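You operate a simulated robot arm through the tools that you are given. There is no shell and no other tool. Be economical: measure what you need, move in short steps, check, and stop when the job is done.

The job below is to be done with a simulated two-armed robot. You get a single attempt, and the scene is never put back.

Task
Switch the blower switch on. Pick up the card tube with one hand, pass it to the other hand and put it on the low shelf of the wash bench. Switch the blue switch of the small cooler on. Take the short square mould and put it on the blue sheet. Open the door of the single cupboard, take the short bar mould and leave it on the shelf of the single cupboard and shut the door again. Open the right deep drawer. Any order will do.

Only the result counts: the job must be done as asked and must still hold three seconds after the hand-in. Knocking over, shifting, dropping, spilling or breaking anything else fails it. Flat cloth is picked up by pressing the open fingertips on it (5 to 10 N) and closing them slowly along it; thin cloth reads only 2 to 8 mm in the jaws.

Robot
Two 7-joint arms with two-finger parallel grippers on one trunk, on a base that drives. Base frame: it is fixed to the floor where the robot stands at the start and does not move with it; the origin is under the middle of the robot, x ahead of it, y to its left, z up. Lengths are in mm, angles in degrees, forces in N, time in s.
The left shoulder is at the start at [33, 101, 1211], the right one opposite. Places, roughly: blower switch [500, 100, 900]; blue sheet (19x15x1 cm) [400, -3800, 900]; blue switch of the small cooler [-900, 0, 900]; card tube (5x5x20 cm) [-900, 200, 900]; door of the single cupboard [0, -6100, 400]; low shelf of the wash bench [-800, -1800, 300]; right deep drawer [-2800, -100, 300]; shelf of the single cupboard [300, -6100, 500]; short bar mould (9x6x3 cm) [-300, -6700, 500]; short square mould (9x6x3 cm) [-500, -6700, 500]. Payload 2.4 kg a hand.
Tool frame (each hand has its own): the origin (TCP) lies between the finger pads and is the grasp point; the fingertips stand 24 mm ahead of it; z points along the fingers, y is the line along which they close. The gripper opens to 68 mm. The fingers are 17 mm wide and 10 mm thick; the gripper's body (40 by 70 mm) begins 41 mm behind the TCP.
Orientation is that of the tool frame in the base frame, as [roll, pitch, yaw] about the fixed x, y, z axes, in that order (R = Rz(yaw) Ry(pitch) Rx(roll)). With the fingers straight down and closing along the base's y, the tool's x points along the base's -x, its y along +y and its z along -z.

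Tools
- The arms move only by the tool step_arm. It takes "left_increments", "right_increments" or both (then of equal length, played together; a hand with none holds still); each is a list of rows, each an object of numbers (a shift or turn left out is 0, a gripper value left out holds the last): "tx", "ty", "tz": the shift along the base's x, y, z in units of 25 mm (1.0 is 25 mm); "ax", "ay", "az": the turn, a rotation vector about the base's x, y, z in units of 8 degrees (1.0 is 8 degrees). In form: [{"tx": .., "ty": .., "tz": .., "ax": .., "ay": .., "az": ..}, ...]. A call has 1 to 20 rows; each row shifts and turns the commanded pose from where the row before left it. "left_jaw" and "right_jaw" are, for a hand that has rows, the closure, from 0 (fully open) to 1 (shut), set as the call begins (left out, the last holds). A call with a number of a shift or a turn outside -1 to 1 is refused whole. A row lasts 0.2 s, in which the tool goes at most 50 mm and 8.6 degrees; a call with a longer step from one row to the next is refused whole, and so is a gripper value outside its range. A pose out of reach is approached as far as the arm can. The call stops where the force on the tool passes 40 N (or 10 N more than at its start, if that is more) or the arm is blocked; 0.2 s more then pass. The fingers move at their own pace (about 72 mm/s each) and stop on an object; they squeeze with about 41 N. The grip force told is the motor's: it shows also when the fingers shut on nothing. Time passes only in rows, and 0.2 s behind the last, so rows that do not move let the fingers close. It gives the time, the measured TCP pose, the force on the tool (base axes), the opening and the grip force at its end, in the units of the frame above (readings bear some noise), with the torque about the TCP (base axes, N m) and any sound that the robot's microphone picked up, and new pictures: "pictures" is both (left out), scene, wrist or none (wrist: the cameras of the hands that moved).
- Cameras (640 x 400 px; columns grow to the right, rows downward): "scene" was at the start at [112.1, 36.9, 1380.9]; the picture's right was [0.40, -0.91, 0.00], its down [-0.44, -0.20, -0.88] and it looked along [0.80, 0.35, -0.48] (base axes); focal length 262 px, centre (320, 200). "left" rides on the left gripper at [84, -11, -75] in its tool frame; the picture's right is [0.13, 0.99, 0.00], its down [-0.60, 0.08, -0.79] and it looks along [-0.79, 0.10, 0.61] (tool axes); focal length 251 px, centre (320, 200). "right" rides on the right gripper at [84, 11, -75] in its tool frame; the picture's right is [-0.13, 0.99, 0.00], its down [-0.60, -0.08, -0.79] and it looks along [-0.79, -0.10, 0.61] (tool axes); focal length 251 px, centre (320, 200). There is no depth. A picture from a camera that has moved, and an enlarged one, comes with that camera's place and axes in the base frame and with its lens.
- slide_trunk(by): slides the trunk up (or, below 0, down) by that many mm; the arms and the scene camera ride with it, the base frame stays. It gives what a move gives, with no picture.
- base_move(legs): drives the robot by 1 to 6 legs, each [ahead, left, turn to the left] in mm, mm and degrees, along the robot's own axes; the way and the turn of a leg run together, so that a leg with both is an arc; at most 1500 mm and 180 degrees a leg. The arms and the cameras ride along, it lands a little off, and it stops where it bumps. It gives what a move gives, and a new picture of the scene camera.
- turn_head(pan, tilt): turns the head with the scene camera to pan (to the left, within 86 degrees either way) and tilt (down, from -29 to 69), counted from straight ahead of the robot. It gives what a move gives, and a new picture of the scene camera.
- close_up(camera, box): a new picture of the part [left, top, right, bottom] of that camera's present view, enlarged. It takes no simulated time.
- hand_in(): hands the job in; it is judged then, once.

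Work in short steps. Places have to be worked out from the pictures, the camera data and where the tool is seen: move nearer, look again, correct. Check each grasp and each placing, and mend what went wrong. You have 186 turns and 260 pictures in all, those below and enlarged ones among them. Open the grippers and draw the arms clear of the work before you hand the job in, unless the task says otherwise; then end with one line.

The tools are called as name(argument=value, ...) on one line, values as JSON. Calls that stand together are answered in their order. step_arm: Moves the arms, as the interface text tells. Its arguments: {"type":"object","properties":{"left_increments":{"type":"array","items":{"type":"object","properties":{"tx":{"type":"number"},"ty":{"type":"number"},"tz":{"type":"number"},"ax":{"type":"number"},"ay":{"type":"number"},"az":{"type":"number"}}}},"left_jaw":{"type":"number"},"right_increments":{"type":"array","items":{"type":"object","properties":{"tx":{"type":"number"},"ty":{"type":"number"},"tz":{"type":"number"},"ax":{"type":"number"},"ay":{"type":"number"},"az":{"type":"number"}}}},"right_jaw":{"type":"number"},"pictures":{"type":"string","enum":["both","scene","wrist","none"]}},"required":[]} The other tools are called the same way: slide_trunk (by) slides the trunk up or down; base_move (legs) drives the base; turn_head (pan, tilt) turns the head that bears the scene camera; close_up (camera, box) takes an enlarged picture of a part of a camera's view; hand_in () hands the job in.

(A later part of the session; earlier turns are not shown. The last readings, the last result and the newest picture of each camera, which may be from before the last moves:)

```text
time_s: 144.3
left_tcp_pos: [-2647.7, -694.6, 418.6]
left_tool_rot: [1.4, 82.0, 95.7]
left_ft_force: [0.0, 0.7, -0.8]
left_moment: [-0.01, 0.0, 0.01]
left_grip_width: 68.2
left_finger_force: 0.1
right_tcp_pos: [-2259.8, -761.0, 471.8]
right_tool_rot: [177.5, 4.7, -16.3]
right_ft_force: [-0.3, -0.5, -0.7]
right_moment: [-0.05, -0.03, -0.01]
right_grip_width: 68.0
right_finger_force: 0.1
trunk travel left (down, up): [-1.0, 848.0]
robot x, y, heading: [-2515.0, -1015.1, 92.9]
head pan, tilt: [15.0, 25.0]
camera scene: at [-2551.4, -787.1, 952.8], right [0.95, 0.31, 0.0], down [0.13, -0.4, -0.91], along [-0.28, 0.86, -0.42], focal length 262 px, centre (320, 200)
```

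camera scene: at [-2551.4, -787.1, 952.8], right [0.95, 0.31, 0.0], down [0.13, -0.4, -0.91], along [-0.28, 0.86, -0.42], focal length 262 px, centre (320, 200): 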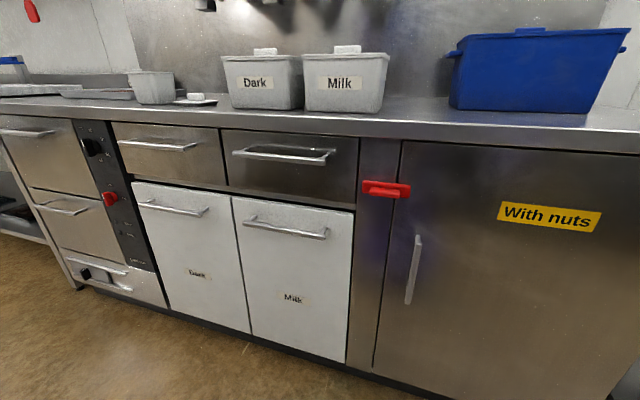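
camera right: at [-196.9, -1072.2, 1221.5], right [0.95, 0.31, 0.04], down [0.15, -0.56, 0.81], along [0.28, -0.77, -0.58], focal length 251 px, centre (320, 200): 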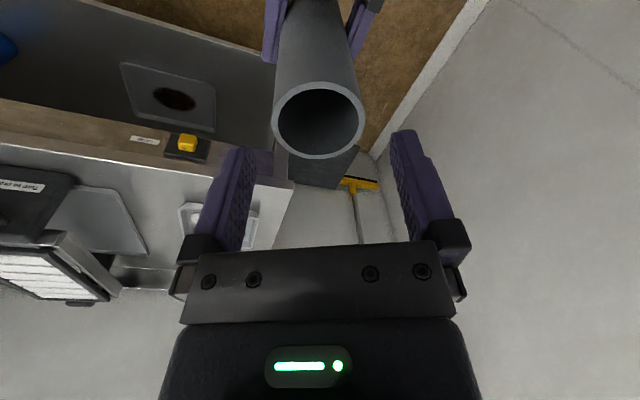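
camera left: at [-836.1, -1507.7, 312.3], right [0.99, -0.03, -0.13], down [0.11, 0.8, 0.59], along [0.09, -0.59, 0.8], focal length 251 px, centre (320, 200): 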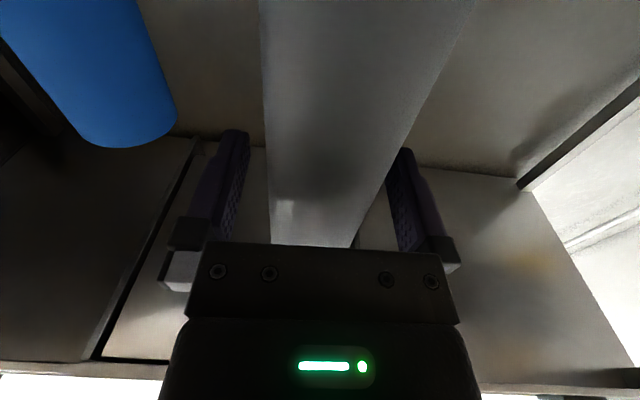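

"Milk" is the right deep drawer; its horizontal handle is ≈[-2743, -412, 690]. I straighten the base, raise the trunk 270, and roll the left tool 90° so its jaws close vertically.

base_move(legs=[[0, 0, -2.9], [0, 100, 0]])

slide_trunk(by=270)

step_arm(left_increments=[{"ax": -1}, {"ay": 0.95}, {"ay": 0.95}, {"ay": 0.95}, {"ay": 0.95}, {"ay": 0.95}, {"ay": 0.95}, {"ay": 0.95}, {"ay": 0.95}, {"ay": 0.95}, {"ay": 0.95}, {"ay": 0.95}, {"ay": 0.8}, {}], pictures="wrist")

turn_head(pan=10, tilt=45)

```text
time_s: 145.8
left_tcp_pos: [-2729.6, -689.4, 419.0]
left_tool_rot: [1.1, 82.0, 92.6]
left_ft_force: [-0.5, -1.0, -0.3]
left_moment: [-0.01, 0.03, 0.02]
left_grip_width: 68.0
left_finger_force: 0.0
right_tcp_pos: [-2347.6, -774.0, 471.3]
right_tool_rot: [177.5, 4.7, -19.2]
right_ft_force: [-0.2, 0.5, 0.8]
right_moment: [0.02, -0.03, 0.02]
right_grip_width: 67.9
right_finger_force: 0.1
trunk travel left (down, up): [-1.0, 848.0]
robot x, y, heading: [-2614.5, -1016.2, 90.1]
head pan, tilt: [15.0, 25.0]
camera scene: at [-2639.0, -785.8, 952.9], right [0.96, 0.26, 0.0], down [0.11, -0.41, -0.91], along [-0.24, 0.87, -0.42], focal length 262 px, centre (320, 200)
```

scene: 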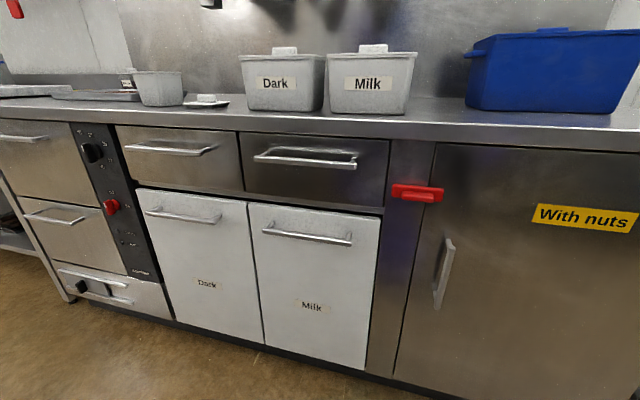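

```text
time_s: 148.6
left_tcp_pos: [-2728.9, -688.4, 690.3]
left_tool_rot: [1.4, 81.9, 92.9]
left_ft_force: [0.0, -0.9, 0.1]
left_moment: [0.02, 0.02, -0.01]
left_grip_width: 67.9
left_finger_force: 0.2
right_tcp_pos: [-2346.6, -776.2, 740.7]
right_tool_rot: [177.6, 4.8, -19.1]
right_ft_force: [1.2, 0.3, -0.4]
right_moment: [-0.03, 0.03, -0.04]
right_grip_width: 68.0
right_finger_force: 0.0
trunk travel left (down, up): [-271.0, 578.0]
robot x, y, heading: [-2616.4, -1017.6, 90.3]
head pan, tilt: [15.0, 25.0]
```

```text
time_s: 151.6
left_tcp_pos: [-2728.8, -690.4, 691.9]
left_tool_rot: [88.6, -0.5, -180.0]
left_ft_force: [-0.1, 1.3, 0.7]
left_moment: [-0.01, -0.02, -0.01]
left_grip_width: 67.8
left_finger_force: 0.0
right_tcp_pos: [-2346.1, -775.3, 741.4]
right_tool_rot: [177.6, 4.7, -19.2]
right_ft_force: [-0.7, 0.2, -0.3]
right_moment: [-0.02, 0.01, 0.03]
right_grip_width: 67.8
right_finger_force: 0.0
trunk travel left (down, up): [-271.0, 578.0]
robot x, y, heading: [-2614.2, -1011.9, 90.0]
head pan, tilt: [15.0, 25.0]
camera left: at [-2813.9, -766.2, 678.2], right [-0.12, -0.02, 0.99], down [0.6, -0.79, 0.05], along [0.79, 0.61, 0.11], focal length 251 px, centre (320, 200)
```

left: 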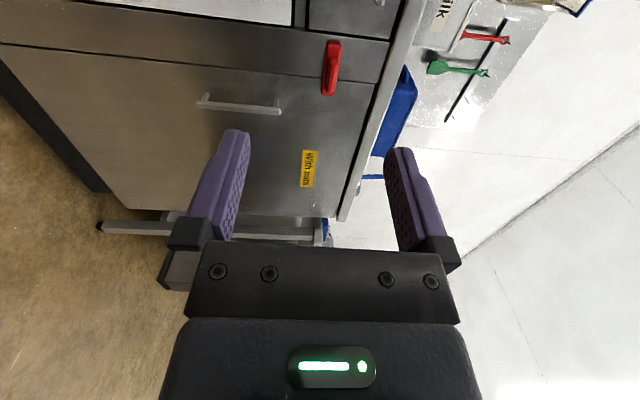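

```text
time_s: 152.4
left_tcp_pos: [-2728.4, -690.8, 690.6]
left_tool_rot: [88.6, -0.4, -179.9]
left_ft_force: [-0.1, 0.5, -0.5]
left_moment: [0.01, -0.02, 0.02]
left_grip_width: 68.1
left_finger_force: 0.0
right_tcp_pos: [-2347.1, -774.5, 741.5]
right_tool_rot: [177.6, 4.6, -19.2]
right_ft_force: [1.0, 0.0, 0.0]
right_moment: [-0.01, 0.02, 0.01]
right_grip_width: 68.1
right_finger_force: 0.0
trunk travel left (down, up): [-271.0, 578.0]
robot x, y, heading: [-2614.5, -1013.2, 90.3]
head pan, tilt: [10.0, 45.0]
camera scene: at [-2628.3, -879.1, 1201.2], right [0.98, 0.18, 0.0], down [0.13, -0.7, -0.71], along [-0.13, 0.7, -0.71], focal length 262 px, centre (320, 200)
```

scene: 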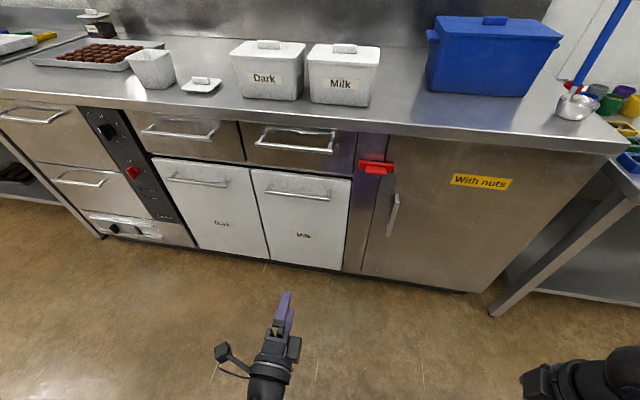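

With the better baseline the handle is at ≈[-2811, -285, 613]. Shift left 82, lower trunk 78, advance 320.

base_move(legs=[[0, 82, 0], [310, 0, 0]])

slide_trunk(by=-78)

turn_head(pan=20, tilt=55)

close_up(camera="left", box=[0, 0, 640, 400])

```text
time_s: 155.2
left_tcp_pos: [-2814.1, -384.1, 689.6]
left_tool_rot: [88.6, -0.4, -179.9]
left_ft_force: [0.6, -0.3, 0.2]
left_moment: [0.0, 0.01, -0.04]
left_grip_width: 67.9
left_finger_force: 0.2
right_tcp_pos: [-2432.4, -467.2, 741.8]
right_tool_rot: [177.6, 4.7, -19.0]
right_ft_force: [0.3, -0.2, 0.6]
right_moment: [-0.01, 0.01, -0.02]
right_grip_width: 68.0
right_finger_force: 0.0
trunk travel left (down, up): [-271.0, 578.0]
robot x, y, heading: [-2697.7, -704.7, 90.3]
head pan, tilt: [10.0, 45.0]
camera scene: at [-2712.9, -572.2, 1201.1], right [0.98, 0.18, 0.0], down [0.13, -0.7, -0.71], along [-0.13, 0.7, -0.71], focal length 262 px, centre (320, 200)
```

scene: 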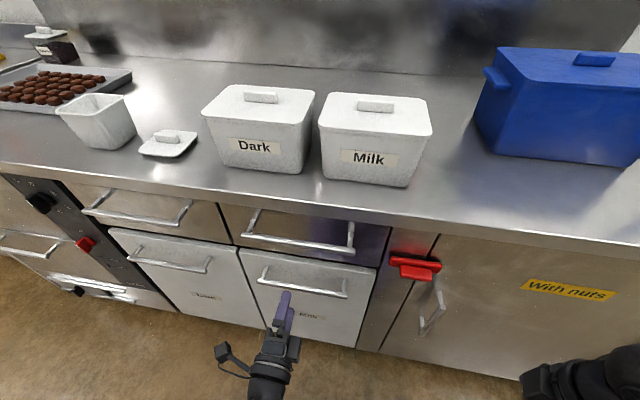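

```text
time_s: 156.3
left_tcp_pos: [-2815.5, -384.2, 613.3]
left_tool_rot: [88.4, -0.4, -179.7]
left_ft_force: [0.5, 0.8, -0.6]
left_moment: [-0.02, -0.02, -0.01]
left_grip_width: 67.9
left_finger_force: 0.0
right_tcp_pos: [-2431.0, -466.8, 663.7]
right_tool_rot: [177.6, 4.8, -19.0]
right_ft_force: [0.2, 0.2, 0.2]
right_moment: [0.0, -0.02, 0.01]
right_grip_width: 68.0
right_finger_force: 0.1
trunk travel left (down, up): [-193.0, 656.0]
robot x, y, heading: [-2699.4, -707.2, 90.7]
head pan, tilt: [10.0, 45.0]
```

```text
time_s: 157.0
left_tcp_pos: [-2813.9, -381.5, 611.3]
left_tool_rot: [88.6, -0.4, -179.8]
left_ft_force: [-0.2, 0.1, -0.2]
left_moment: [0.01, -0.04, 0.01]
left_grip_width: 68.0
left_finger_force: 0.1
right_tcp_pos: [-2431.4, -466.7, 663.6]
right_tool_rot: [177.5, 4.8, -19.1]
right_ft_force: [0.3, 0.0, 0.0]
right_moment: [-0.02, 0.0, -0.01]
right_grip_width: 67.9
right_finger_force: 0.0
trunk travel left (down, up): [-193.0, 656.0]
robot x, y, heading: [-2697.5, -707.2, 90.6]
head pan, tilt: [20.0, 55.0]
camera scene: at [-2723.5, -565.2, 1108.3], right [0.94, 0.35, 0.0], down [0.29, -0.77, -0.57], along [-0.2, 0.54, -0.82], focal length 262 px, centre (320, 200)
```

scene: 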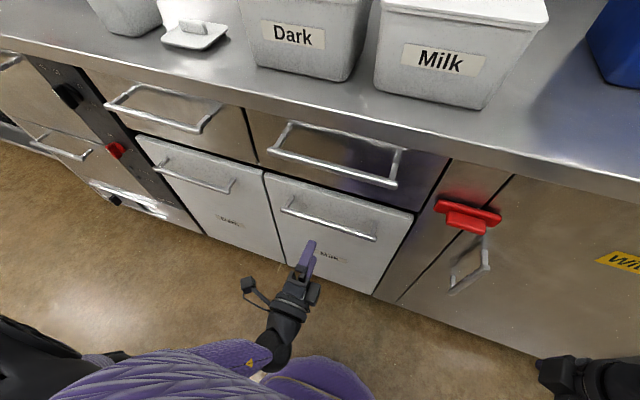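

```text
1.00 times, centred on (320, 200) of left (not enlarged: the box is as wide or as high as the picture)
camera zoom: at [-2898.9, -459.9, 600.1], right [-0.12, -0.02, 0.99], down [0.61, -0.79, 0.05], along [0.79, 0.61, 0.11], focal length 251 px, centre (320, 200)
```

zoom: 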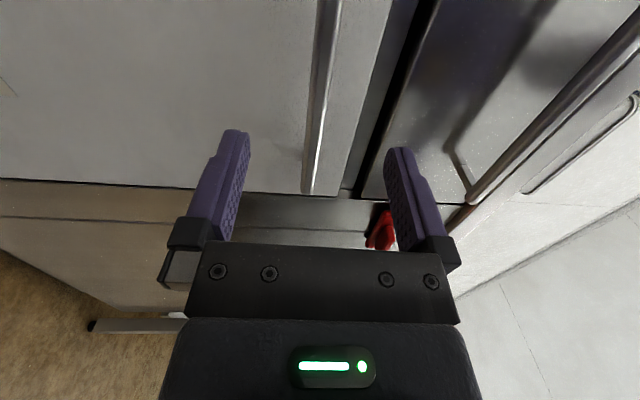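

The bar runs between the open fingers, at z≈620. Advance ~92 mm with a small rise.

step_arm(left_increments=[{"ty": 0.7, "tz": 0.24}, {"ty": 0.7}, {"ty": 0.7}, {"ty": 0.7}, {"ty": 0.4}, {"ty": 0.4}, {}], pictures="both")

```text
time_s: 158.6
left_tcp_pos: [-2814.1, -293.7, 616.9]
left_tool_rot: [88.5, -0.4, -179.8]
left_ft_force: [0.5, -0.5, 0.3]
left_moment: [0.01, -0.01, -0.01]
left_grip_width: 68.2
left_finger_force: 0.1
right_tcp_pos: [-2431.5, -467.0, 662.7]
right_tool_rot: [177.6, 4.8, -19.0]
right_ft_force: [-0.3, 0.0, -0.5]
right_moment: [0.02, -0.02, -0.02]
right_grip_width: 67.9
right_finger_force: 0.1
trunk travel left (down, up): [-193.0, 656.0]
robot x, y, heading: [-2699.3, -706.4, 90.5]
head pan, tilt: [20.0, 55.0]
camera scene: at [-2723.5, -565.2, 1108.3], right [0.94, 0.35, 0.0], down [0.29, -0.77, -0.57], along [-0.2, 0.54, -0.82], focal length 262 px, centre (320, 200)
camera left: at [-2899.1, -369.4, 604.0], right [-0.12, -0.02, 0.99], down [0.61, -0.79, 0.06], along [0.79, 0.61, 0.11], focal length 251 px, centre (320, 200)
```

scene: 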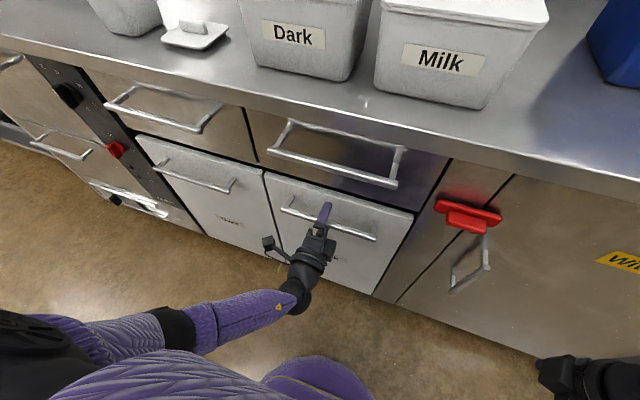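
left: 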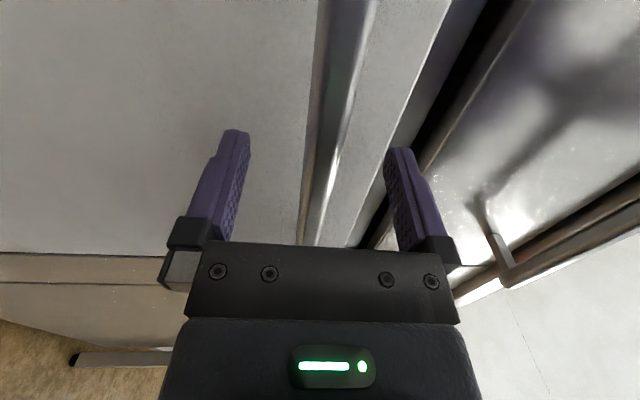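

The bar lies between the fingers near the palm. Close the jaws.

step_arm(left_increments=[{}, {}, {}, {}], left_jaw=1, pictures="wrist")

```text
time_s: 159.6
left_tcp_pos: [-2814.8, -293.0, 615.8]
left_tool_rot: [88.8, -0.4, -179.9]
left_ft_force: [1.9, -2.1, -14.8]
left_moment: [-0.45, -0.4, 0.19]
left_grip_width: 14.1
left_finger_force: 33.8
right_tcp_pos: [-2431.9, -466.9, 662.7]
right_tool_rot: [177.5, 4.7, -19.0]
right_ft_force: [0.3, -0.8, 0.0]
right_moment: [-0.04, -0.03, 0.02]
right_grip_width: 67.8
right_finger_force: 0.1
trunk travel left (down, up): [-193.0, 656.0]
robot x, y, heading: [-2696.1, -707.5, 90.3]
head pan, tilt: [20.0, 55.0]
camera left: at [-2899.2, -369.7, 602.9], right [-0.12, -0.02, 0.99], down [0.61, -0.79, 0.06], along [0.79, 0.61, 0.11], focal length 251 px, centre (320, 200)
```

left: 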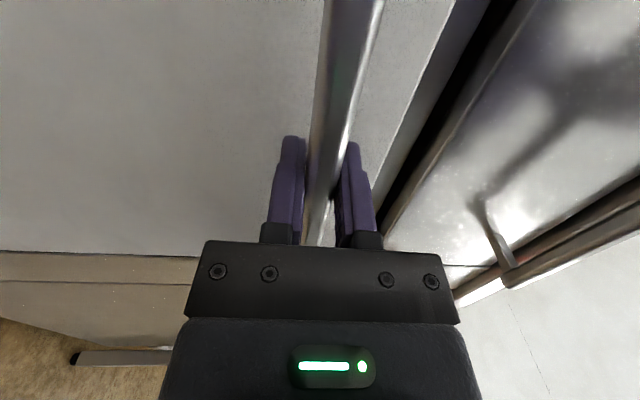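

Bar gripped. Pull by driving straight back 280 mm.

base_move(legs=[[-280, 0, 0]])

```text
time_s: 161.6
left_tcp_pos: [-2814.7, -566.4, 615.8]
left_tool_rot: [88.7, -0.2, -180.0]
left_ft_force: [-20.3, 1.3, -26.8]
left_moment: [-0.43, -0.51, -0.14]
left_grip_width: 14.0
left_finger_force: 33.5
right_tcp_pos: [-2430.2, -740.7, 664.1]
right_tool_rot: [177.5, 4.6, -19.2]
right_ft_force: [-0.8, -0.7, -0.7]
right_moment: [0.0, 0.03, 0.05]
right_grip_width: 68.2
right_finger_force: 0.1
trunk travel left (down, up): [-193.0, 656.0]
robot x, y, heading: [-2700.3, -981.3, 90.0]
head pan, tilt: [20.0, 55.0]
camera scene: at [-2723.3, -838.3, 1107.9], right [0.94, 0.35, 0.0], down [0.28, -0.77, -0.57], along [-0.2, 0.54, -0.82], focal length 262 px, centre (320, 200)
```

scene: 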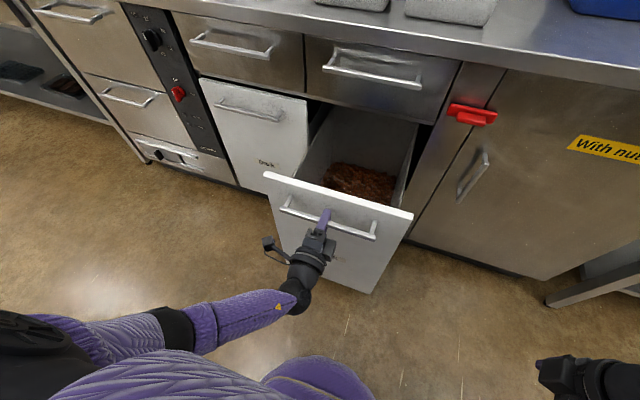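

The drawer is open ~270 mm; pull another 70 mm to be safe.

base_move(legs=[[-70, 0, 0]])

step_arm(left_increments=[{}, {}, {}], left_jaw=0, pictures="wrist")

```text
time_s: 162.6
left_tcp_pos: [-2813.1, -639.5, 613.9]
left_tool_rot: [88.8, -0.4, -179.9]
left_ft_force: [-14.5, -1.4, -15.7]
left_moment: [-0.47, -0.32, -0.02]
left_grip_width: 13.9
left_finger_force: 34.0
right_tcp_pos: [-2430.8, -813.4, 663.9]
right_tool_rot: [177.5, 4.6, -19.2]
right_ft_force: [-0.9, 0.2, 0.3]
right_moment: [0.01, -0.02, 0.03]
right_grip_width: 68.2
right_finger_force: 0.1
trunk travel left (down, up): [-193.0, 656.0]
robot x, y, heading: [-2695.6, -1055.3, 90.3]
head pan, tilt: [20.0, 55.0]
camera scene: at [-2722.3, -910.2, 1108.0], right [0.94, 0.35, 0.0], down [0.28, -0.77, -0.57], along [-0.2, 0.54, -0.82], focal length 262 px, centre (320, 200)
```

scene: 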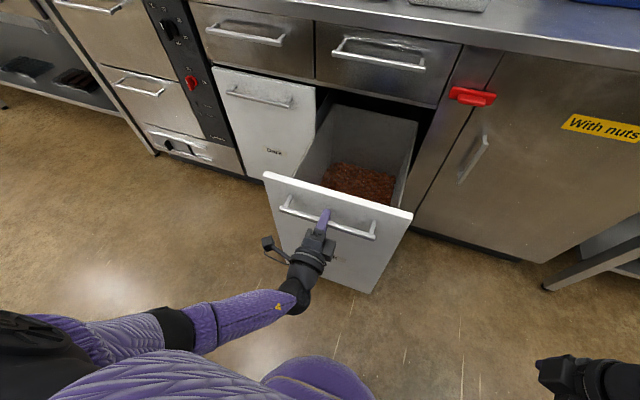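

```text
time_s: 163.4
left_tcp_pos: [-2812.7, -638.6, 616.1]
left_tool_rot: [88.7, -0.4, -179.8]
left_ft_force: [0.1, -0.4, 0.5]
left_moment: [-0.01, 0.05, 0.02]
left_grip_width: 67.9
left_finger_force: 0.0
right_tcp_pos: [-2429.3, -814.2, 664.1]
right_tool_rot: [177.7, 4.7, -19.3]
right_ft_force: [0.7, 0.3, 0.8]
right_moment: [0.01, -0.03, -0.01]
right_grip_width: 68.1
right_finger_force: 0.0
trunk travel left (down, up): [-193.0, 656.0]
robot x, y, heading: [-2694.4, -1053.4, 90.1]
head pan, tilt: [20.0, 55.0]
camera left: at [-2896.7, -714.9, 603.5], right [-0.12, -0.02, 0.99], down [0.61, -0.79, 0.06], along [0.79, 0.61, 0.11], focal length 251 px, centre (320, 200)
```

left: 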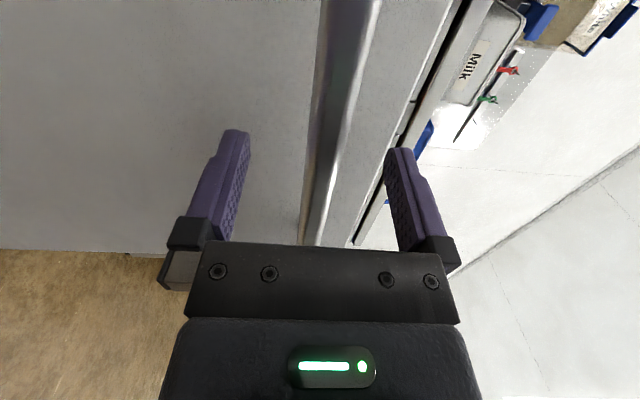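

Drawer released, open. Back off 110 mm, and then look along −x for the way to the other room.

base_move(legs=[[-110, 0, 0]])

slide_trunk(by=300)

turn_head(pan=80, tilt=10)

```text
time_s: 164.6
left_tcp_pos: [-2811.4, -747.1, 615.1]
left_tool_rot: [88.7, -0.6, -179.9]
left_ft_force: [-0.3, -0.6, -0.1]
left_moment: [-0.04, -0.02, -0.02]
left_grip_width: 67.8
left_finger_force: 0.0
right_tcp_pos: [-2428.7, -922.3, 664.0]
right_tool_rot: [177.6, 4.6, -19.2]
right_ft_force: [0.6, 0.0, -0.3]
right_moment: [-0.03, 0.01, -0.02]
right_grip_width: 68.0
right_finger_force: 0.1
trunk travel left (down, up): [-193.0, 656.0]
robot x, y, heading: [-2696.7, -1157.6, 90.4]
head pan, tilt: [20.0, 55.0]
camera scene: at [-2720.6, -1018.6, 1108.3], right [0.94, 0.35, 0.0], down [0.28, -0.77, -0.57], along [-0.2, 0.54, -0.82], focal length 262 px, centre (320, 200)
```

scene: 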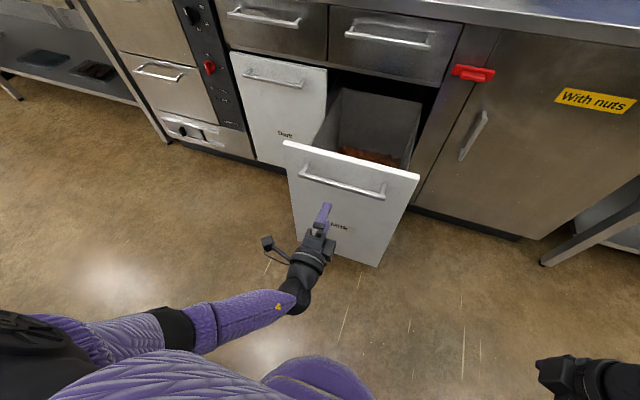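

```text
time_s: 167.6
left_tcp_pos: [-2811.4, -747.6, 915.2]
left_tool_rot: [88.7, -0.4, -179.8]
left_ft_force: [-0.3, 0.2, 0.4]
left_moment: [-0.03, 0.02, 0.0]
left_grip_width: 68.1
left_finger_force: 0.1
right_tcp_pos: [-2427.8, -922.4, 963.2]
right_tool_rot: [177.5, 4.7, -19.2]
right_ft_force: [-0.5, 0.8, -0.3]
right_moment: [0.0, -0.03, 0.01]
right_grip_width: 68.1
right_finger_force: 0.0
trunk travel left (down, up): [-493.0, 356.0]
robot x, y, heading: [-2701.2, -1159.1, 90.2]
head pan, tilt: [20.0, 55.0]
```

```text
time_s: 168.9
left_tcp_pos: [-2811.3, -746.6, 915.6]
left_tool_rot: [88.7, -0.6, -179.9]
left_ft_force: [0.8, -0.7, -0.1]
left_moment: [0.0, 0.0, -0.02]
left_grip_width: 68.1
left_finger_force: 0.0
right_tcp_pos: [-2427.8, -921.9, 964.0]
right_tool_rot: [177.6, 4.7, -19.3]
right_ft_force: [0.4, -1.0, 0.9]
right_moment: [0.02, 0.0, -0.01]
right_grip_width: 67.7
right_finger_force: 0.0
trunk travel left (down, up): [-493.0, 356.0]
robot x, y, heading: [-2693.8, -1162.4, 90.3]
head pan, tilt: [80.0, 10.0]
camera scene: at [-2787.1, -1123.8, 1479.8], right [0.17, 0.99, 0.0], down [0.17, -0.03, -0.98], along [-0.97, 0.17, -0.17], focal length 262 px, centre (320, 200)
```

scene: 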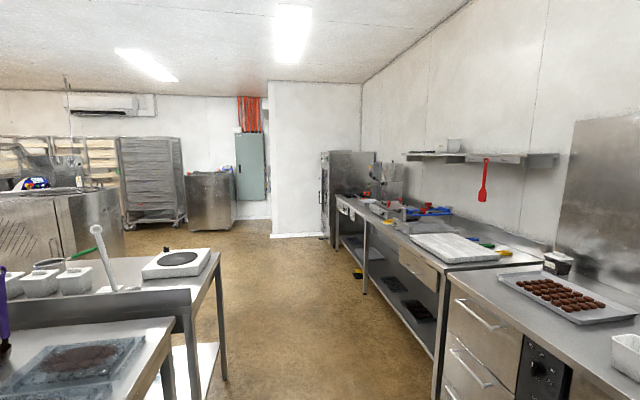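

The room opens beyond x≈-4400. Turn left to face −x and drive ~2050 mm ahead.

base_move(legs=[[0, 0, 90], [1200, 0, 0], [900, 0, 0]])

turn_head(pan=80, tilt=15)

```text
time_s: 182.9
left_tcp_pos: [-5164.3, -1315.0, 915.7]
left_tool_rot: [88.7, -0.6, -88.8]
left_ft_force: [0.0, 0.4, 0.2]
left_moment: [-0.01, 0.03, -0.01]
left_grip_width: 68.1
left_finger_force: 0.1
right_tcp_pos: [-4996.1, -927.8, 962.5]
right_tool_rot: [177.6, 4.7, 71.7]
right_ft_force: [-0.1, 1.3, -0.3]
right_moment: [0.02, -0.01, -0.01]
right_grip_width: 68.0
right_finger_force: 0.1
trunk travel left (down, up): [-493.0, 356.0]
robot x, y, heading: [-4754.6, -1190.2, -178.7]
head pan, tilt: [80.0, 10.0]
camera scene: at [-4787.3, -1283.4, 1479.9], right [-0.99, 0.15, 0.0], down [0.03, 0.17, -0.98], along [-0.15, -0.97, -0.17], focal length 262 px, centre (320, 200)
```

scene: 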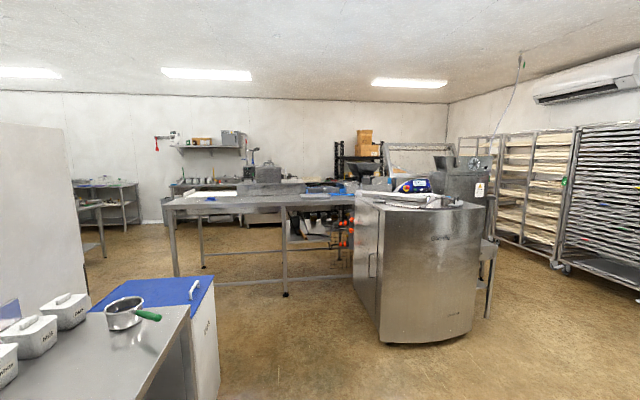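

```text
time_s: 183.5
left_tcp_pos: [-5164.4, -1314.6, 916.2]
left_tool_rot: [88.8, -0.5, -88.7]
left_ft_force: [0.7, -0.1, 0.1]
left_moment: [-0.01, 0.02, 0.02]
left_grip_width: 68.2
left_finger_force: 0.0
right_tcp_pos: [-4997.7, -927.9, 963.5]
right_tool_rot: [177.6, 4.7, 71.8]
right_ft_force: [-0.2, -0.6, 1.1]
right_moment: [-0.03, 0.0, 0.0]
right_grip_width: 68.1
right_finger_force: 0.1
trunk travel left (down, up): [-493.0, 356.0]
robot x, y, heading: [-4750.9, -1188.8, -178.9]
head pan, tilt: [80.0, 15.0]
camera scene: at [-4787.1, -1283.9, 1471.8], right [-0.99, 0.15, 0.0], down [0.04, 0.26, -0.97], along [-0.15, -0.95, -0.26], focal length 262 px, centre (320, 200)
```

scene: 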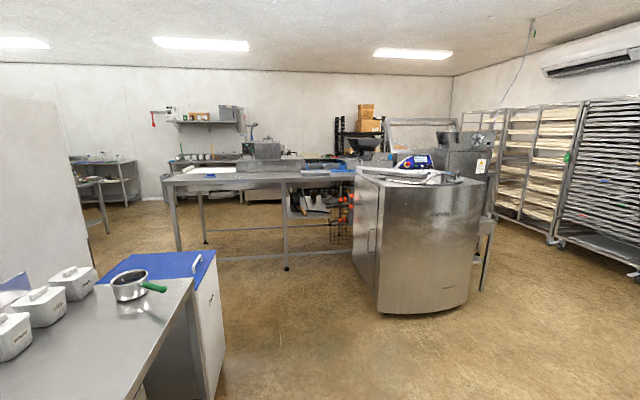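

There's an open middle area. Turn left to face −y, advance 1000, and look to the left (+x).

base_move(legs=[[100, 0, 0], [0, 0, 89], [1100, 0, 0]])

turn_head(pan=65, tilt=15)

```text
time_s: 193.7
left_tcp_pos: [-4736.4, -2701.2, 914.9]
left_tool_rot: [88.7, -0.5, -0.3]
left_ft_force: [0.5, -0.3, -0.6]
left_moment: [-0.01, 0.02, -0.02]
left_grip_width: 68.2
left_finger_force: 0.1
right_tcp_pos: [-5118.6, -2523.3, 962.9]
right_tool_rot: [177.6, 4.7, 160.3]
right_ft_force: [0.5, -0.7, 0.2]
right_moment: [0.03, 0.0, 0.04]
right_grip_width: 68.0
right_finger_force: 0.0
trunk travel left (down, up): [-493.0, 356.0]
robot x, y, heading: [-4845.9, -2288.1, -90.3]
head pan, tilt: [80.0, 15.0]
camera scene: at [-4756.6, -2324.5, 1471.7], right [-0.18, -0.98, 0.0], down [-0.25, 0.05, -0.97], along [0.95, -0.17, -0.26], focal length 262 px, centre (320, 200)
```

scene: 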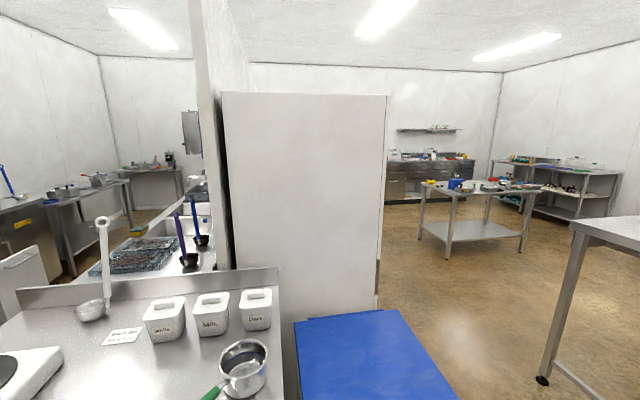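

```text
time_s: 194.5
left_tcp_pos: [-4736.1, -2702.4, 916.2]
left_tool_rot: [88.7, -0.5, -0.3]
left_ft_force: [-0.2, -0.5, 0.0]
left_moment: [-0.02, 0.0, 0.01]
left_grip_width: 67.9
left_finger_force: 0.0
right_tcp_pos: [-5117.4, -2523.3, 963.6]
right_tool_rot: [177.7, 4.7, 160.3]
right_ft_force: [0.5, -0.1, 0.1]
right_moment: [0.04, 0.01, 0.01]
right_grip_width: 68.0
right_finger_force: 0.1
trunk travel left (down, up): [-493.0, 356.0]
robot x, y, heading: [-4846.9, -2286.4, -90.1]
head pan, tilt: [65.0, 15.0]
camera scene: at [-4764.0, -2347.4, 1471.7], right [-0.43, -0.9, 0.0], down [-0.23, 0.11, -0.97], along [0.87, -0.41, -0.26], focal length 262 px, centre (320, 200)
```

scene: 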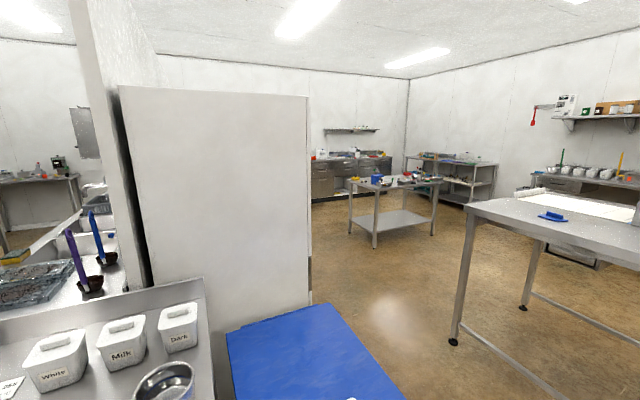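

There's a corridor between the bin/fridge (y > -2750) and the long table (y < -3830). Drive to y≈-3250, turn left to face +x, and advance along it.

base_move(legs=[[950, 0, 0], [0, 0, 90], [1400, 0, 0], [600, 0, 0]])

turn_head(pan=0, tilt=15)

```text
time_s: 212.8
left_tcp_pos: [-2419.2, -3371.6, 915.9]
left_tool_rot: [88.7, -0.5, 83.9]
left_ft_force: [0.2, -0.4, 0.2]
left_moment: [-0.04, 0.04, -0.02]
left_grip_width: 67.9
left_finger_force: 0.0
right_tcp_pos: [-2634.6, -3733.3, 963.4]
right_tool_rot: [177.5, 4.7, -115.5]
right_ft_force: [-0.1, 0.2, 0.6]
right_moment: [0.01, -0.01, -0.01]
right_grip_width: 67.9
right_finger_force: 0.1
trunk travel left (down, up): [-493.0, 356.0]
robot x, y, heading: [-2846.4, -3441.4, -6.1]
head pan, tilt: [65.0, 15.0]
camera scene: at [-2773.5, -3364.1, 1471.7], right [0.86, -0.52, 0.0], down [-0.13, -0.22, -0.97], along [0.5, 0.83, -0.26], focal length 262 px, centre (320, 200)
```

scene: 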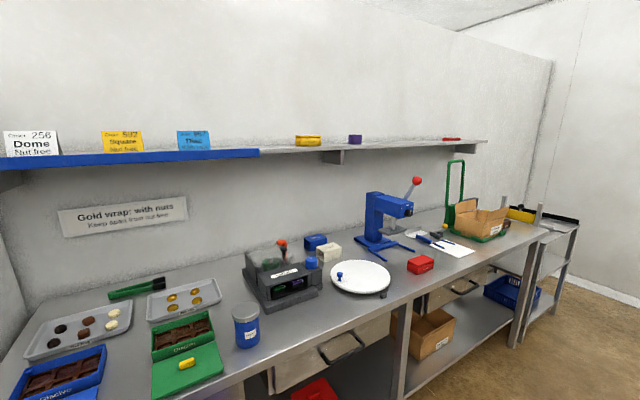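

```text
time_s: 214.2
left_tcp_pos: [-2418.7, -3372.0, 915.3]
left_tool_rot: [88.7, -0.5, 84.0]
left_ft_force: [0.4, 0.0, 0.7]
left_moment: [0.0, -0.02, -0.05]
left_grip_width: 68.2
left_finger_force: 0.0
right_tcp_pos: [-2635.6, -3732.8, 962.2]
right_tool_rot: [177.6, 4.7, -115.4]
right_ft_force: [0.1, 0.3, -0.8]
right_moment: [0.02, 0.0, 0.02]
right_grip_width: 68.2
right_finger_force: 0.1
trunk travel left (down, up): [-493.0, 356.0]
robot x, y, heading: [-2840.7, -3439.6, -5.8]
head pan, tilt: [0.0, 15.0]
camera scene: at [-2729.1, -3453.8, 1471.7], right [-0.1, -0.99, 0.0], down [-0.26, 0.03, -0.97], along [0.96, -0.1, -0.26], focal length 262 px, centre (320, 200)
```

scene: 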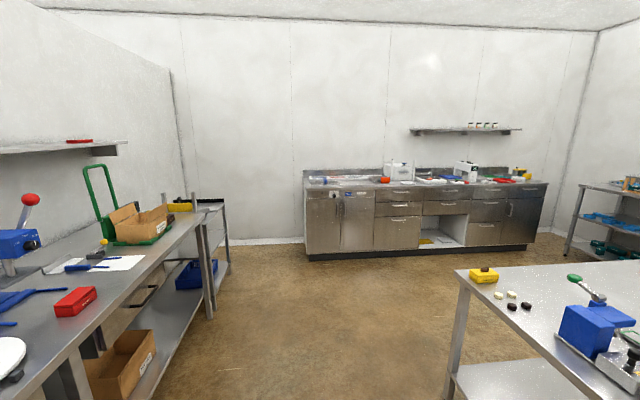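

The long back-wall bench runs along x≈150 from y=-3575 to -6580. I drive to x≈-800, turn right to face −y and proceed towards the moulds' shelves.

base_move(legs=[[0, 0, 5.8], [1400, 0, 0], [650, 0, 0], [0, 0, -90], [1400, 0, 0]])

turn_head(pan=5, tilt=25)

```text
time_s: 235.3
left_tcp_pos: [-692.7, -5217.0, 916.3]
left_tool_rot: [88.7, -0.5, 0.2]
left_ft_force: [-0.6, -1.0, -0.6]
left_moment: [-0.02, 0.0, 0.02]
left_grip_width: 67.9
left_finger_force: 0.0
right_tcp_pos: [-1075.3, -5042.6, 963.1]
right_tool_rot: [177.6, 4.7, 160.8]
right_ft_force: [0.1, 0.2, -0.7]
right_moment: [-0.02, 0.01, 0.01]
right_grip_width: 67.9
right_finger_force: 0.0
trunk travel left (down, up): [-493.0, 356.0]
robot x, y, heading: [-809.3, -4804.3, -89.5]
head pan, tilt: [0.0, 15.0]
camera scene: at [-807.5, -4917.7, 1471.7], right [-1.0, -0.01, 0.0], down [0.0, 0.26, -0.97], along [0.0, -0.97, -0.26], focal length 262 px, centre (320, 200)
```

scene: 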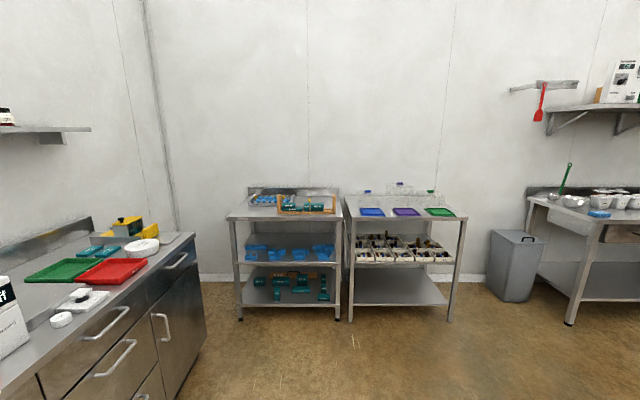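

```text
time_s: 236.0
left_tcp_pos: [-692.7, -5216.6, 915.1]
left_tool_rot: [88.7, -0.5, 0.3]
left_ft_force: [0.3, -0.1, 0.7]
left_moment: [0.0, 0.0, 0.0]
left_grip_width: 68.2
left_finger_force: 0.0
right_tcp_pos: [-1076.3, -5043.2, 963.8]
right_tool_rot: [177.6, 4.9, 160.8]
right_ft_force: [-0.6, -0.4, -0.3]
right_moment: [0.0, 0.03, -0.01]
right_grip_width: 68.0
right_finger_force: 0.0
trunk travel left (down, up): [-493.0, 356.0]
robot x, y, heading: [-809.3, -4805.6, -89.9]
head pan, tilt: [5.0, 25.0]
camera scene: at [-799.5, -4915.9, 1455.5], right [-1.0, -0.09, 0.0], down [-0.04, 0.42, -0.91], along [0.08, -0.9, -0.42], focal length 262 px, centre (320, 200)
```

scene: 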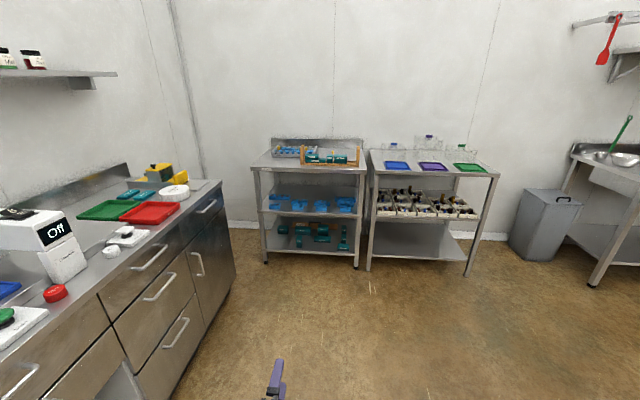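

The left shelf unit holds blue moulds on the middle shelf and teal ones below. Zoom.

close_up(camera="scene", box=[245, 130, 375, 270])

close_up(camera="scene", box=[60, 170, 260, 400])

```text
2.86 times, centred on (310, 200) of scene
camera zoom: at [-799.5, -4915.9, 1455.5], right [-1.0, -0.09, 0.0], down [-0.04, 0.42, -0.91], along [0.08, -0.9, -0.42], focal length 750 px, centre (349, 200)
```

zoom: 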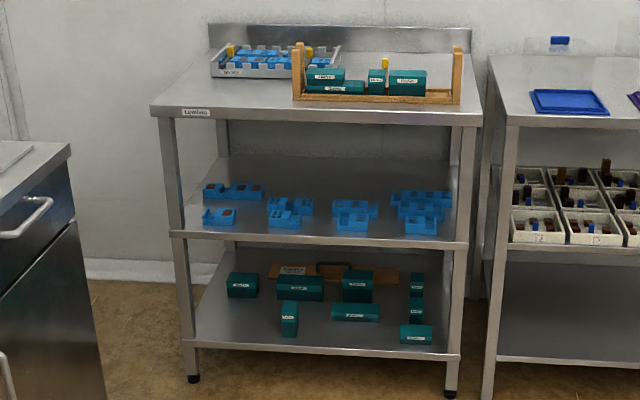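

```text
1.74 times, centred on (160, 285) of scene
camera zoom: at [-799.5, -4915.9, 1455.5], right [-1.0, -0.09, 0.0], down [-0.04, 0.42, -0.91], along [0.08, -0.9, -0.42], focal length 456 px, centre (598, 52)
```

zoom: 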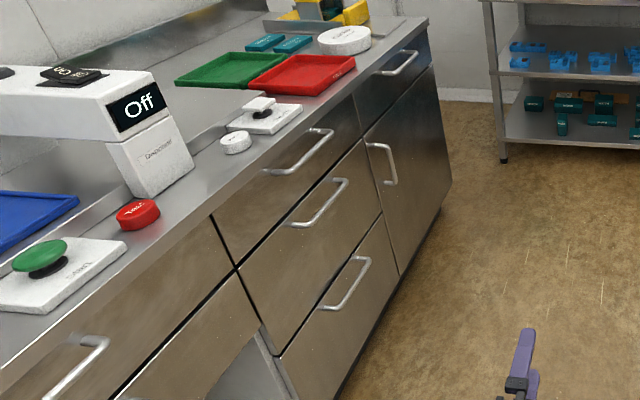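

I drive closer to the shelf unit to inspect the moulds.

base_move(legs=[[1150, 300, 0]])

turn_head(pan=0, tilt=50)

```text
time_s: 242.1
left_tcp_pos: [-381.4, -6372.0, 916.4]
left_tool_rot: [88.7, -0.4, 0.1]
left_ft_force: [0.2, 0.2, 0.3]
left_moment: [-0.01, 0.01, -0.01]
left_grip_width: 67.9
left_finger_force: 0.1
right_tcp_pos: [-766.0, -6195.2, 963.8]
right_tool_rot: [177.6, 4.7, 160.7]
right_ft_force: [0.2, -0.1, -0.2]
right_moment: [0.0, 0.02, -0.03]
right_grip_width: 68.2
right_finger_force: 0.1
trunk travel left (down, up): [-493.0, 356.0]
robot x, y, heading: [-496.5, -5959.2, -89.7]
head pan, tilt: [5.0, 25.0]
camera scene: at [-488.1, -6070.0, 1455.5], right [-1.0, -0.09, 0.0], down [-0.04, 0.42, -0.91], along [0.08, -0.9, -0.42], focal length 262 px, centre (320, 200)
```

scene: 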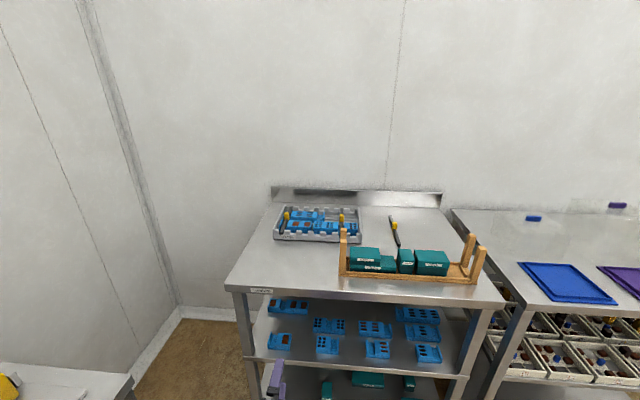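

```text
time_s: 242.9
left_tcp_pos: [-382.3, -6371.7, 916.1]
left_tool_rot: [88.7, -0.5, 0.0]
left_ft_force: [-0.5, 0.5, -0.3]
left_moment: [0.02, 0.01, 0.01]
left_grip_width: 68.0
left_finger_force: 0.0
right_tcp_pos: [-765.6, -6195.6, 963.2]
right_tool_rot: [177.7, 4.9, 160.6]
right_ft_force: [-0.2, -0.1, 0.4]
right_moment: [-0.02, 0.02, 0.02]
right_grip_width: 68.0
right_finger_force: 0.1
trunk travel left (down, up): [-493.0, 356.0]
robot x, y, heading: [-496.5, -5953.4, -89.8]
head pan, tilt: [0.0, 50.0]
camera scene: at [-496.2, -6055.1, 1418.1], right [-1.0, 0.0, 0.0], down [0.0, 0.77, -0.64], along [0.0, -0.64, -0.77], focal length 262 px, centre (320, 200)
```

scene: 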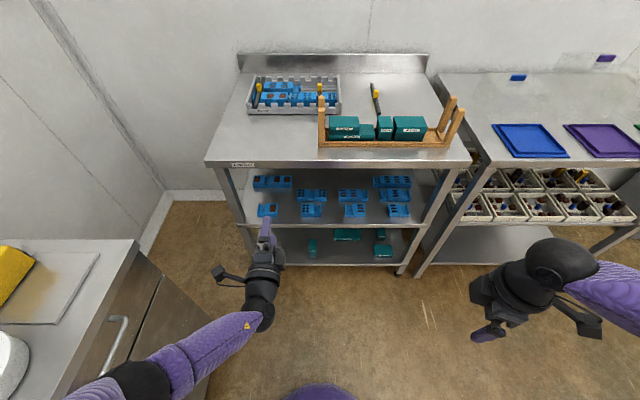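

Zoom on the middle shelf.

close_up(camera="scene", box=[240, 165, 420, 265])

```text
3.56 times, centred on (330, 215) of scene
camera zoom: at [-496.2, -6055.1, 1418.1], right [-1.0, 0.0, 0.0], down [0.0, 0.77, -0.64], along [0.0, -0.64, -0.77], focal length 933 px, centre (284, 147)
```

zoom: 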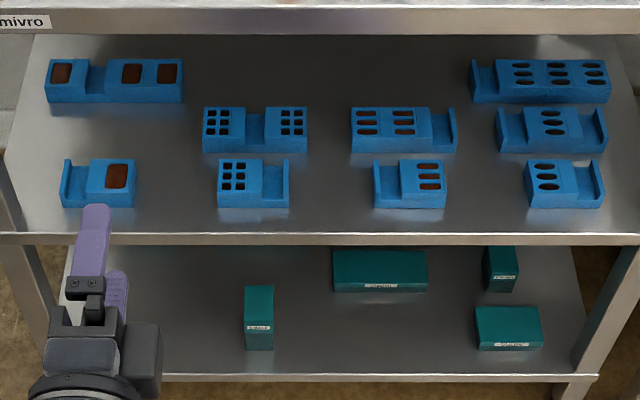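

By position, column 1 front (single bar recess, x≈-270) is the short bar mould and column 2 front (square grid, x≈-458) the short square mould. I lower the trunk and roll the left tool so the camera is on top, then tilt the fingers 30° down.

slide_trunk(by=-380)

step_arm(left_increments=[{"ay": -0.94}, {"ay": -0.94}, {"ay": -0.94}, {"ay": -0.94}, {"ay": -0.94}, {"ay": -0.94}, {"ay": -0.94}, {"ay": -0.94}, {"ay": -0.94}, {"ay": -0.94}, {"ay": -0.94}, {"ay": -0.94}, {"ax": 0.75}, {"ax": 0.75}, {"ax": 0.75}, {"ax": 0.75}, {"ax": 0.75}, {}], pictures="both")

```text
time_s: 246.6
left_tcp_pos: [-381.8, -6371.5, 536.2]
left_tool_rot: [88.7, -0.6, 0.1]
left_ft_force: [-0.6, 0.0, -0.2]
left_moment: [0.0, 0.02, -0.01]
left_grip_width: 68.1
left_finger_force: 0.1
right_tcp_pos: [-765.0, -6195.2, 583.5]
right_tool_rot: [177.6, 4.8, 160.6]
right_ft_force: [0.1, 0.2, 0.5]
right_moment: [0.01, 0.0, 0.01]
right_grip_width: 68.0
right_finger_force: 0.1
trunk travel left (down, up): [-113.0, 736.0]
robot x, y, heading: [-501.0, -5955.9, -89.9]
head pan, tilt: [0.0, 50.0]
```

```text
time_s: 250.4
left_tcp_pos: [-380.8, -6370.9, 536.2]
left_tool_rot: [-180.0, -59.9, -91.5]
left_ft_force: [0.6, 0.8, -0.4]
left_moment: [-0.01, -0.04, 0.02]
left_grip_width: 68.1
left_finger_force: 0.1
right_tcp_pos: [-765.6, -6194.3, 583.7]
right_tool_rot: [177.6, 4.7, 160.6]
right_ft_force: [0.3, -0.1, 0.2]
right_moment: [-0.03, -0.01, 0.01]
right_grip_width: 67.9
right_finger_force: 0.0
trunk travel left (down, up): [-113.0, 736.0]
robot x, y, heading: [-496.9, -5959.6, -89.9]
head pan, tilt: [0.0, 50.0]
camera scene: at [-496.0, -6132.4, 1032.6], right [-1.0, 0.0, 0.0], down [0.0, 0.77, -0.64], along [0.0, -0.64, -0.77], focal length 262 px, centre (320, 200)
camera left: at [-370.1, -6349.7, 646.4], right [-0.99, -0.04, 0.11], down [-0.05, 0.99, -0.13], along [-0.11, -0.13, -0.99], focal length 251 px, centre (320, 200)
```

scene: 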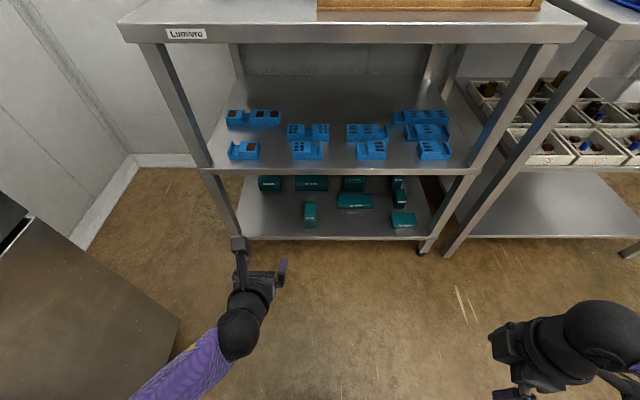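
left: 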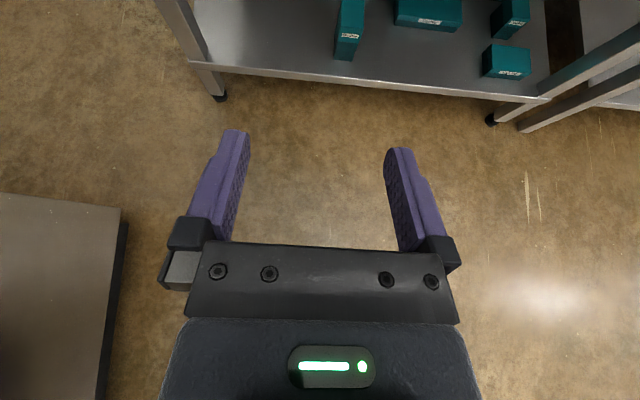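

Camera is on top. Zoom on the mid-shelf from this new viewpoint for triangulation.

close_up(camera="scene", box=[200, 80, 460, 180])

```text
2.46 times, centred on (330, 130) of scene
camera zoom: at [-496.0, -6132.4, 1032.6], right [-1.0, 0.0, 0.0], down [0.0, 0.77, -0.64], along [0.0, -0.64, -0.77], focal length 646 px, centre (295, 372)
```

zoom: 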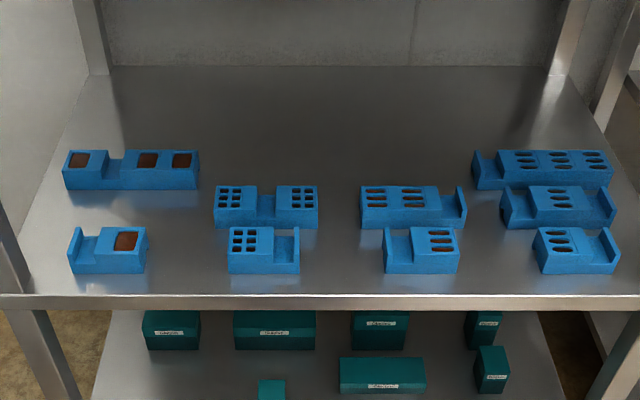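

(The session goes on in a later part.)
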